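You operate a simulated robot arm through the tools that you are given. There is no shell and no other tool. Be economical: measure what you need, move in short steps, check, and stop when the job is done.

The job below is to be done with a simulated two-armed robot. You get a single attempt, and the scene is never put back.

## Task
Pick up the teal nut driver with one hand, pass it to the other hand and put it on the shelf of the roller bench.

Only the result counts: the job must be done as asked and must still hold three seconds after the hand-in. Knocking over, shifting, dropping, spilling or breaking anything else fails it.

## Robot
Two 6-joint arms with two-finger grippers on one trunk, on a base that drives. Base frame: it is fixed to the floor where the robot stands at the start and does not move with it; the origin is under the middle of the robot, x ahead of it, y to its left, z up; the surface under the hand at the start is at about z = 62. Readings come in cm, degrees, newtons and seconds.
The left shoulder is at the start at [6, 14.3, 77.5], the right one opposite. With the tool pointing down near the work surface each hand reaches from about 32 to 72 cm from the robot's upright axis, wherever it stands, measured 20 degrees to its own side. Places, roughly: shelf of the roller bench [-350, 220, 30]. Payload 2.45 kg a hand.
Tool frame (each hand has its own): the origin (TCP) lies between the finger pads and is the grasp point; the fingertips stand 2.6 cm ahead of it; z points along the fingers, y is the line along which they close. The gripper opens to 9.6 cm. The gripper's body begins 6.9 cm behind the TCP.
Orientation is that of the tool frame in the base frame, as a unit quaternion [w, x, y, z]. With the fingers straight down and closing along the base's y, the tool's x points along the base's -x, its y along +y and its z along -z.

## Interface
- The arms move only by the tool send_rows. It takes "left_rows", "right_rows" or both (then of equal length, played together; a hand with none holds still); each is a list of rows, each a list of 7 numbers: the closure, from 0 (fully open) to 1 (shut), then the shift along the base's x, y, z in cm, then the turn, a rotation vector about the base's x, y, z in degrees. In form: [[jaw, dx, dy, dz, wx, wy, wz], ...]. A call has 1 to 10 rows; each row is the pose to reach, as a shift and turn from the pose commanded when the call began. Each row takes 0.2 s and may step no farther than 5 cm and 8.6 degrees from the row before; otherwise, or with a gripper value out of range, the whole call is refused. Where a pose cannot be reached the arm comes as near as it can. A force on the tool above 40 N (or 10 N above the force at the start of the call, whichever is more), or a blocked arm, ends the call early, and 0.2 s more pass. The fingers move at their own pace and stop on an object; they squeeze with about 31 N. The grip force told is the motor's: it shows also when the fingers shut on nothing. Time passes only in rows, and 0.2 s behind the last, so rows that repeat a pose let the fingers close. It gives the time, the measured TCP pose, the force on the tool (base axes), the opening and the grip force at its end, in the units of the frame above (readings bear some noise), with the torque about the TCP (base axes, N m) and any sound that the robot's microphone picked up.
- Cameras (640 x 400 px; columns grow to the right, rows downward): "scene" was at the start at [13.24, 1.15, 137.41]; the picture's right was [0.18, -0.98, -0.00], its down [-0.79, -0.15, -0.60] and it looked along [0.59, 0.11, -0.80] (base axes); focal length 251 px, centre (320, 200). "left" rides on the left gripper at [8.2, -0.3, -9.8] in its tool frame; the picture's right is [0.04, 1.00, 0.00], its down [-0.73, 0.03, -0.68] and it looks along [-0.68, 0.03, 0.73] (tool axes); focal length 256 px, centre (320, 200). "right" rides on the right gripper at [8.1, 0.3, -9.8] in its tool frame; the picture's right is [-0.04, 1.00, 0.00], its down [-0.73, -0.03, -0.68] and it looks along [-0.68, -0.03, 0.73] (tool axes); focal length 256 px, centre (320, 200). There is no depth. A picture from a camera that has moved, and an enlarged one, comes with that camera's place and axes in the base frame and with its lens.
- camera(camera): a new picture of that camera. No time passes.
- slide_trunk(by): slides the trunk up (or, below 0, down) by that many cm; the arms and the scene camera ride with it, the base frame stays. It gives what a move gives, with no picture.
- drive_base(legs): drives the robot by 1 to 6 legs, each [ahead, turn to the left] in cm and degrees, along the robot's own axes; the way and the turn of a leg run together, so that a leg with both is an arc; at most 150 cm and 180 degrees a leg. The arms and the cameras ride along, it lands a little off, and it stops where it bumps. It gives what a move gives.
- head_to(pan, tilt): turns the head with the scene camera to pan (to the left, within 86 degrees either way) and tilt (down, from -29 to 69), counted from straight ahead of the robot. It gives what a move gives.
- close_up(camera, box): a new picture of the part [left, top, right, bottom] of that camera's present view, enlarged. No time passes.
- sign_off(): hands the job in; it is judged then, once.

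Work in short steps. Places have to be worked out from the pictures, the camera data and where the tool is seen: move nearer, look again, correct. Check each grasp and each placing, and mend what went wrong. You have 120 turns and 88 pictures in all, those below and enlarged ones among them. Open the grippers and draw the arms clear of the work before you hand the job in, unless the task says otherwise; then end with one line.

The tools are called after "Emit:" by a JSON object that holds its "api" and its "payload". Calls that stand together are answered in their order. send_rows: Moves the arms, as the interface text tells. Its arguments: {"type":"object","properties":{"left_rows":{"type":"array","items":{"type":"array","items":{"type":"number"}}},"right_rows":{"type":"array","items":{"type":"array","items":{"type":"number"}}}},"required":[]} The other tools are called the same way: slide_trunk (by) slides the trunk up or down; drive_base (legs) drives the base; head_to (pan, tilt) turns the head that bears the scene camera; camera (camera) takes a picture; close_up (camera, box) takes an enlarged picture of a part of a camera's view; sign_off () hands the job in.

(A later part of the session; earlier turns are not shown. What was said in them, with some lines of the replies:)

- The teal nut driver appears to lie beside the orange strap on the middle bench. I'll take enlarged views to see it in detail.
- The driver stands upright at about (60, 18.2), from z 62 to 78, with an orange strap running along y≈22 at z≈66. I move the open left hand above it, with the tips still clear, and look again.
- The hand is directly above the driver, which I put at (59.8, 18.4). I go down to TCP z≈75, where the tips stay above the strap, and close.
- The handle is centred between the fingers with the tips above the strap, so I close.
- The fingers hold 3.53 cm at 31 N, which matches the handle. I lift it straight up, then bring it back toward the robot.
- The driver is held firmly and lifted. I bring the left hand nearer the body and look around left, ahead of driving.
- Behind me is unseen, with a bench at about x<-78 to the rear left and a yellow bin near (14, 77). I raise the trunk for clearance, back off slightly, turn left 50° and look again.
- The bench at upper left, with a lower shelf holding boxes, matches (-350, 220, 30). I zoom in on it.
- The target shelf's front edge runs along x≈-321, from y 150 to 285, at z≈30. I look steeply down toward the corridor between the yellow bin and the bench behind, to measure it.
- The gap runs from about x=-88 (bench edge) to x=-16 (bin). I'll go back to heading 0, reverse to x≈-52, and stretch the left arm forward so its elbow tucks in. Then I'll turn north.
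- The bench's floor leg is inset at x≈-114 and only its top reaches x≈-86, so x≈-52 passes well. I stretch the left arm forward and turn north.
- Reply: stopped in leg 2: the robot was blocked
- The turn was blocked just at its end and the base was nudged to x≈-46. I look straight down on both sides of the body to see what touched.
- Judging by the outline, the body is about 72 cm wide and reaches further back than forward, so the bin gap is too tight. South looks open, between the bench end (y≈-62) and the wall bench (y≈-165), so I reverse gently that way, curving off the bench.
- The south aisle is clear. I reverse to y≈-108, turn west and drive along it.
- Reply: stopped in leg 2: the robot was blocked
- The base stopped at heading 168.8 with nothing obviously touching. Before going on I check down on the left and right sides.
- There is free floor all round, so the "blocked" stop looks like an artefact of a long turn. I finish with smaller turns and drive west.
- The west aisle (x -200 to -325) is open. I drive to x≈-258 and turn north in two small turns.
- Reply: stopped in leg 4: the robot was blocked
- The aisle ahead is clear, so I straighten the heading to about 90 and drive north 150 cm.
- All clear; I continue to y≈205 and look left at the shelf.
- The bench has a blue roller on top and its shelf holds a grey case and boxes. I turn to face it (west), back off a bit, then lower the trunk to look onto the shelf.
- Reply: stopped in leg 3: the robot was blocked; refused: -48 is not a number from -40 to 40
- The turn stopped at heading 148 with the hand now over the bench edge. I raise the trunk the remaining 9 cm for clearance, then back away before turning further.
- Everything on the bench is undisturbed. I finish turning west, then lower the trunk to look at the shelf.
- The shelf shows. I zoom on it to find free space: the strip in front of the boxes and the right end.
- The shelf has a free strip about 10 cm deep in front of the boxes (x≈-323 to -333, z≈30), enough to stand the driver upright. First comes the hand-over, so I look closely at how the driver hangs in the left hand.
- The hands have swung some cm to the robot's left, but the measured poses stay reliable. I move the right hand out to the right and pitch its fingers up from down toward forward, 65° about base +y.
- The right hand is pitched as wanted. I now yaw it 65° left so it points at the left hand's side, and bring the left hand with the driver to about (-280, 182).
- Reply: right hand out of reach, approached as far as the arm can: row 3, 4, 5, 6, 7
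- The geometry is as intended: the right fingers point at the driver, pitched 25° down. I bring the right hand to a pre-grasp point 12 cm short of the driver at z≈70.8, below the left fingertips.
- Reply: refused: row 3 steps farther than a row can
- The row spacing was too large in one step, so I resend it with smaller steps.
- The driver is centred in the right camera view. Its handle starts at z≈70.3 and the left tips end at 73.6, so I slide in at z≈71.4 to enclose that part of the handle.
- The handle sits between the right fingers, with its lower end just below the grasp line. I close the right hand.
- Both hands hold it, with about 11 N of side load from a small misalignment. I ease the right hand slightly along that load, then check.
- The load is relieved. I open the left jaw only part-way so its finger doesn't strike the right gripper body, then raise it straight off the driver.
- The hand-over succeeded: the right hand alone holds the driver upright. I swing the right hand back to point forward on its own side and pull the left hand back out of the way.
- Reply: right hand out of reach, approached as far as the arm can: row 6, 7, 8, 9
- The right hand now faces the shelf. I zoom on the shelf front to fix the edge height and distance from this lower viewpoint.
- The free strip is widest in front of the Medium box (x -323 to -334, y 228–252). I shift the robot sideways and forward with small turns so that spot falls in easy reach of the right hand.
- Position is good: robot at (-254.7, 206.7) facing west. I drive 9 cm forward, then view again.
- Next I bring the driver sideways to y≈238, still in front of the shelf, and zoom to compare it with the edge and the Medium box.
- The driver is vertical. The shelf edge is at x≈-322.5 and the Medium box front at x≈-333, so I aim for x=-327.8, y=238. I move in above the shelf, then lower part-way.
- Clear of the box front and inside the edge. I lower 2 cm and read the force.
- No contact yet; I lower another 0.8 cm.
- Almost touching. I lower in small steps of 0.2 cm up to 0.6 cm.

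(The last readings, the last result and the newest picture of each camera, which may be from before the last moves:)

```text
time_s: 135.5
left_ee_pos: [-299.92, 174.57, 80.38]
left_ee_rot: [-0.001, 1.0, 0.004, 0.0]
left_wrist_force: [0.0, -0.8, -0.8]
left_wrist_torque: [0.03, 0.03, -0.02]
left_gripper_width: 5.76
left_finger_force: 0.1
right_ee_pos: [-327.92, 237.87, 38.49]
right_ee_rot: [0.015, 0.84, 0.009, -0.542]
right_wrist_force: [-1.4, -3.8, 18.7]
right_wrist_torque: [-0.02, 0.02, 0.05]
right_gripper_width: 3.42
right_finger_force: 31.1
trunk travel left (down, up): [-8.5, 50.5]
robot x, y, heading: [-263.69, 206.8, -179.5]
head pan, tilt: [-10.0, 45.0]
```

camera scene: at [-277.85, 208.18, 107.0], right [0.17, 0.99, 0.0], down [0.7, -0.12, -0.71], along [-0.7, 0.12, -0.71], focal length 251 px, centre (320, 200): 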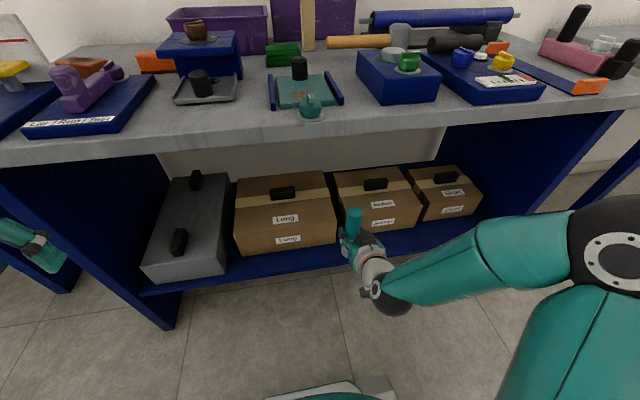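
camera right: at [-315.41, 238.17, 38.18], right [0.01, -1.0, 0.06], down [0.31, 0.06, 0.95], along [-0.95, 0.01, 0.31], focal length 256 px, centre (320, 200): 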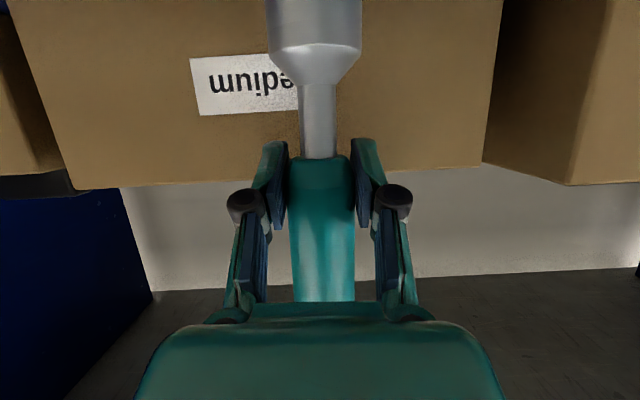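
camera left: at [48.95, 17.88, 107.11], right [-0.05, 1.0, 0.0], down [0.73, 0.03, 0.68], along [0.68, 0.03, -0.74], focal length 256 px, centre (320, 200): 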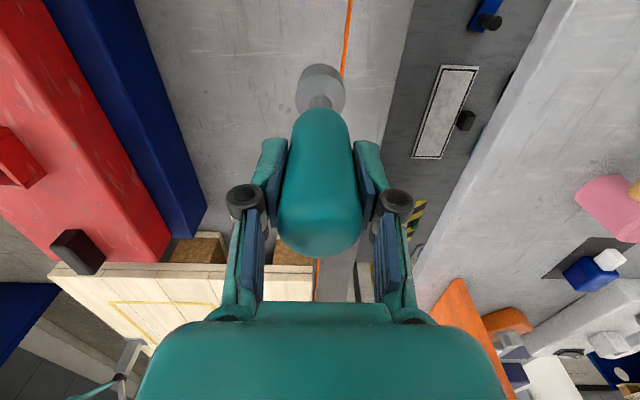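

Contact: 19 N upward at TCP z≈38.5, so the foot is on the shelf. I ease up 0.4 cm to leave only a light touch.

Emit:
{"api": "send_rows", "payload": {"right_rows": [[1, 0, 0, 0.4, 0, 0, 0], [1, 0, 0, 0.4, 0, 0, 0]]}}

Emit:
{"api": "camera", "payload": {"camera": "right"}}

Emit:
{"api": "close_up", "payload": {"camera": "scene", "box": [320, 170, 440, 270]}}

```text
time_s: 136.1
left_ee_pos: [-300.04, 174.54, 80.32]
left_ee_rot: [-0.001, 1.0, 0.004, 0.0]
left_wrist_force: [0.0, -0.3, 0.2]
left_wrist_torque: [0.02, 0.0, -0.01]
left_gripper_width: 5.76
left_finger_force: 0.0
right_ee_pos: [-327.81, 237.97, 38.49]
right_ee_rot: [0.016, 0.844, 0.007, -0.537]
right_wrist_force: [-1.2, 2.8, 6.7]
right_wrist_torque: [0.36, 0.24, 0.01]
right_gripper_width: 3.42
right_finger_force: 31.1
trunk travel left (down, up): [-8.5, 50.5]
robot x, y, heading: [-263.63, 207.21, -179.7]
head pan, tilt: [-10.0, 45.0]
```

```text
29 pictures are left
camera right: at [-315.31, 238.0, 35.24], right [0.01, -1.0, 0.06], down [0.3, 0.06, 0.95], along [-0.95, 0.01, 0.3], focal length 256 px, centre (320, 200)
```

right: 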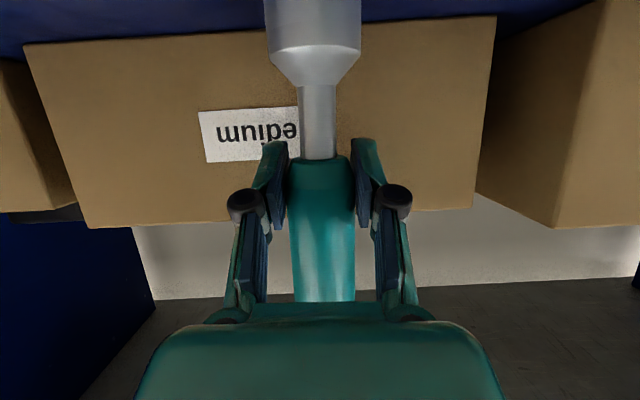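

```text
4.00 times, centred on (380, 220) of scene
camera zoom: at [-277.8, 208.17, 106.99], right [0.17, 0.99, 0.0], down [0.7, -0.12, -0.71], along [-0.7, 0.12, -0.71], focal length 1004 px, centre (80, 120)
```

zoom: 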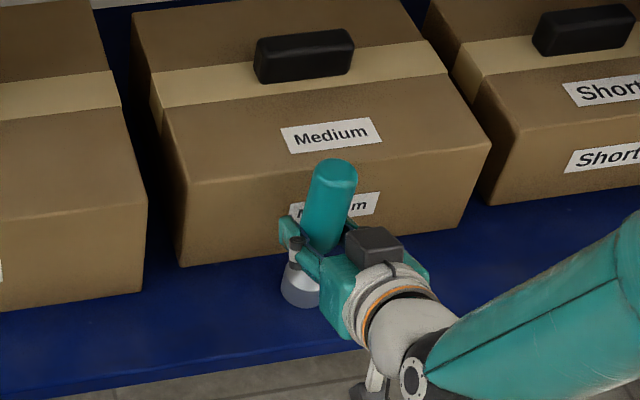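

It stands upright with light load. I open the right fingers while holding still, then look before withdrawing.

Emit:
{"api": "send_rows", "payload": {"right_rows": [[0.6, 0, 0, 0, 0, 0, 0], [0.4, 0, 0, 0, 0, 0, 0], [0.2, 0, 0, 0, 0, 0, 0], [0.2, 0, 0, 0, 0, 0, 0], [0.2, 0, 0, 0, 0, 0, 0]]}}

Emit:
{"api": "camera", "payload": {"camera": "right"}}

Emit:
{"api": "close_up", "payload": {"camera": "scene", "box": [320, 170, 440, 270]}}

```text
time_s: 137.3
left_ee_pos: [-300.12, 174.53, 80.29]
left_ee_rot: [-0.001, 1.0, 0.005, 0.001]
left_wrist_force: [-0.8, -0.4, 0.4]
left_wrist_torque: [0.0, 0.01, -0.04]
left_gripper_width: 5.77
left_finger_force: 0.1
right_ee_pos: [-327.69, 237.94, 38.43]
right_ee_rot: [0.017, 0.843, 0.007, -0.538]
right_wrist_force: [-0.2, 0.0, 0.0]
right_wrist_torque: [-0.02, 0.02, 0.01]
right_gripper_width: 7.7
right_finger_force: 0.0
trunk travel left (down, up): [-8.5, 50.5]
robot x, y, heading: [-263.35, 207.35, -179.6]
head pan, tilt: [-10.0, 45.0]
```

```text
27 pictures are left
camera right: at [-315.37, 237.98, 35.27], right [0.01, -1.0, 0.06], down [0.31, 0.06, 0.95], along [-0.95, 0.0, 0.31], focal length 256 px, centre (320, 200)
```

right: 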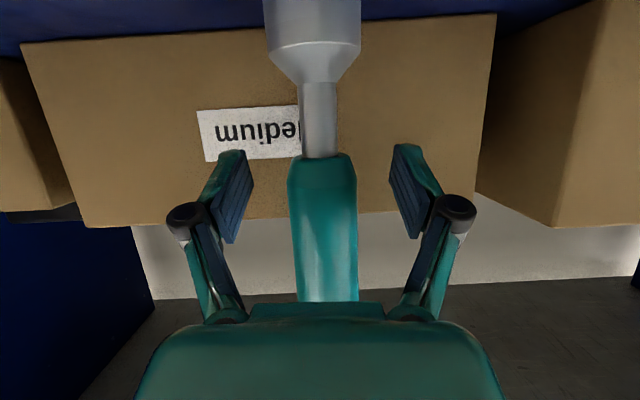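

```text
4.00 times, centred on (380, 220) of scene
camera zoom: at [-277.85, 208.19, 107.0], right [0.17, 0.99, 0.0], down [0.7, -0.12, -0.71], along [-0.7, 0.12, -0.71], focal length 1004 px, centre (80, 120)
```

zoom: 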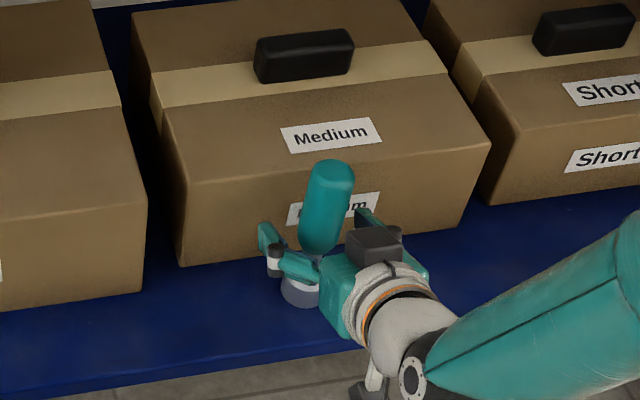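

The driver stands on its own. I withdraw the right hand straight back, away from the shelf.

Emit:
{"api": "send_rows", "payload": {"right_rows": [[0.2, 2, 0, 0, 0, 0, 0], [0.2, 4.5, 0, 0, 0, 0, 0], [0.2, 7.5, 0, 0, 0, 0, 0], [0.1, 11, 0, 0, 0, 0, 0], [0, 15, 0, 1, 0, 0, 0], [0, 19, 0, 2, 0, 0, 0], [0, 19, 0, 2, 0, 0, 0]], "left_rows": [[0, 0, 0, 0, 0, 0, 0], [0, 0, 0, 0, 0, 0, 0], [0, 1, 0, 0, 0, 0, 0], [0, 2, 0, 0, 0, 0, 0], [0, 3, 0, 0, 0, 0, 0], [0, 4, 0, 0, 0, 0, 0], [0, 4, 0, 0, 0, 0, 0]]}}

Emit:
{"api": "camera", "payload": {"camera": "scene"}}

Emit:
{"api": "close_up", "payload": {"camera": "scene", "box": [300, 150, 460, 270]}}

```text
time_s: 138.9
left_ee_pos: [-295.91, 174.55, 80.49]
left_ee_rot: [-0.001, 1.0, 0.004, 0.0]
left_wrist_force: [0.4, -0.2, 0.3]
left_wrist_torque: [0.01, 0.02, -0.02]
left_gripper_width: 9.61
left_finger_force: 0.1
right_ee_pos: [-308.74, 238.01, 40.41]
right_ee_rot: [0.017, 0.843, 0.008, -0.538]
right_wrist_force: [0.7, -1.0, 0.5]
right_wrist_torque: [0.0, 0.03, -0.01]
right_gripper_width: 9.58
right_finger_force: 0.0
trunk travel left (down, up): [-8.5, 50.5]
robot x, y, heading: [-263.6, 207.0, -179.6]
head pan, tilt: [-10.0, 45.0]
```

```text
25 pictures are left
camera scene: at [-277.82, 208.18, 107.0], right [0.17, 0.99, 0.0], down [0.7, -0.12, -0.71], along [-0.7, 0.12, -0.71], focal length 251 px, centre (320, 200)
```

scene: 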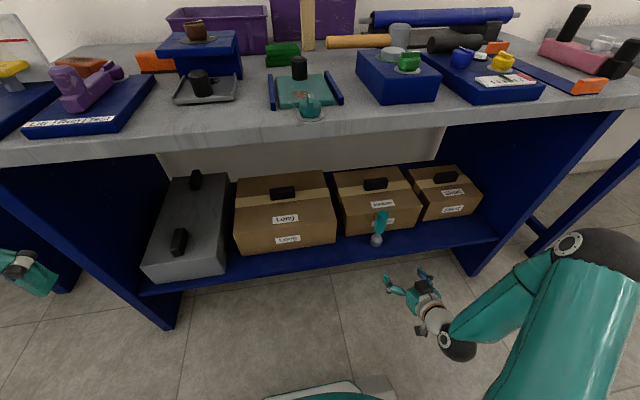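

```text
3.33 times, centred on (380, 210) of scene
camera zoom: at [-277.82, 208.18, 107.0], right [0.17, 0.99, 0.0], down [0.7, -0.12, -0.71], along [-0.7, 0.12, -0.71], focal length 837 px, centre (120, 167)
```

zoom: 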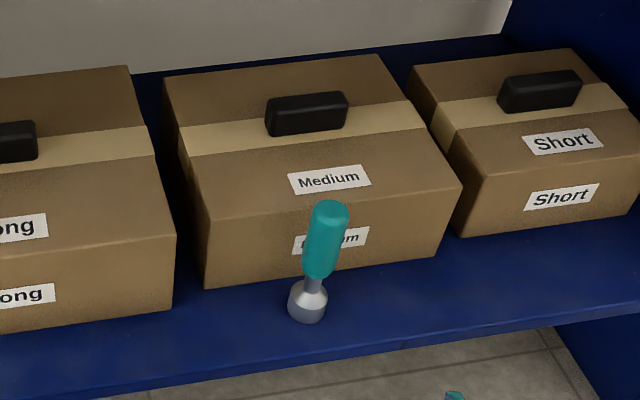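

The driver stands free and upright on the shelf, with both grippers open and the boxes undisturbed. I back the robot off a little for clearance.

Emit:
{"api": "drive_base", "payload": {"legs": [[-20, 0]]}}

Emit:
{"api": "camera", "payload": {"camera": "scene"}}

```text
time_s: 140.5
left_ee_pos: [-276.17, 174.69, 80.54]
left_ee_rot: [-0.001, 1.0, 0.004, 0.001]
left_wrist_force: [-0.1, -0.6, 0.1]
left_wrist_torque: [0.02, -0.02, -0.01]
left_gripper_width: 9.63
left_finger_force: 0.1
right_ee_pos: [-289.09, 238.04, 40.3]
right_ee_rot: [0.017, 0.843, 0.008, -0.537]
right_wrist_force: [0.2, 1.0, -0.4]
right_wrist_torque: [0.01, 0.02, 0.0]
right_gripper_width: 9.61
right_finger_force: 0.2
trunk travel left (down, up): [-8.5, 50.5]
robot x, y, heading: [-243.95, 207.3, -179.5]
head pan, tilt: [-10.0, 45.0]
```

```text
23 pictures are left
camera scene: at [-258.03, 208.33, 107.0], right [0.17, 0.99, 0.0], down [0.7, -0.12, -0.71], along [-0.7, 0.12, -0.71], focal length 251 px, centre (320, 200)
```

scene: 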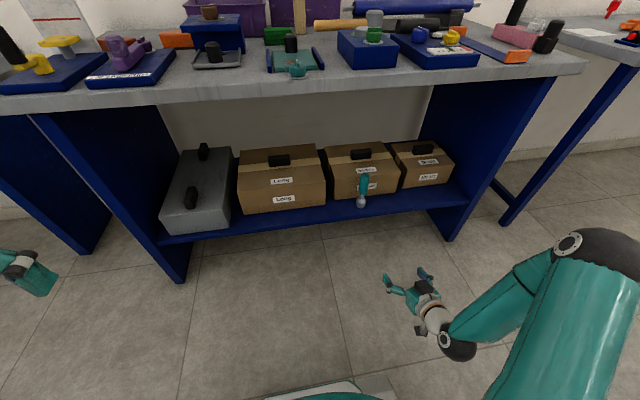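

The driver is standing on the shelf and both arms are clear, so I hand the job in.

Emit:
{"api": "sign_off", "payload": {}}

```text
The job is handed in.
```

I picked up the teal nut driver with the left hand, passed it to the right hand and stood it upright on the roller bench shelf, in front of the Medium box. I saw nothing disturbed there. While driving over, the robot stopped as "blocked" on four turns, and I never found the cause.
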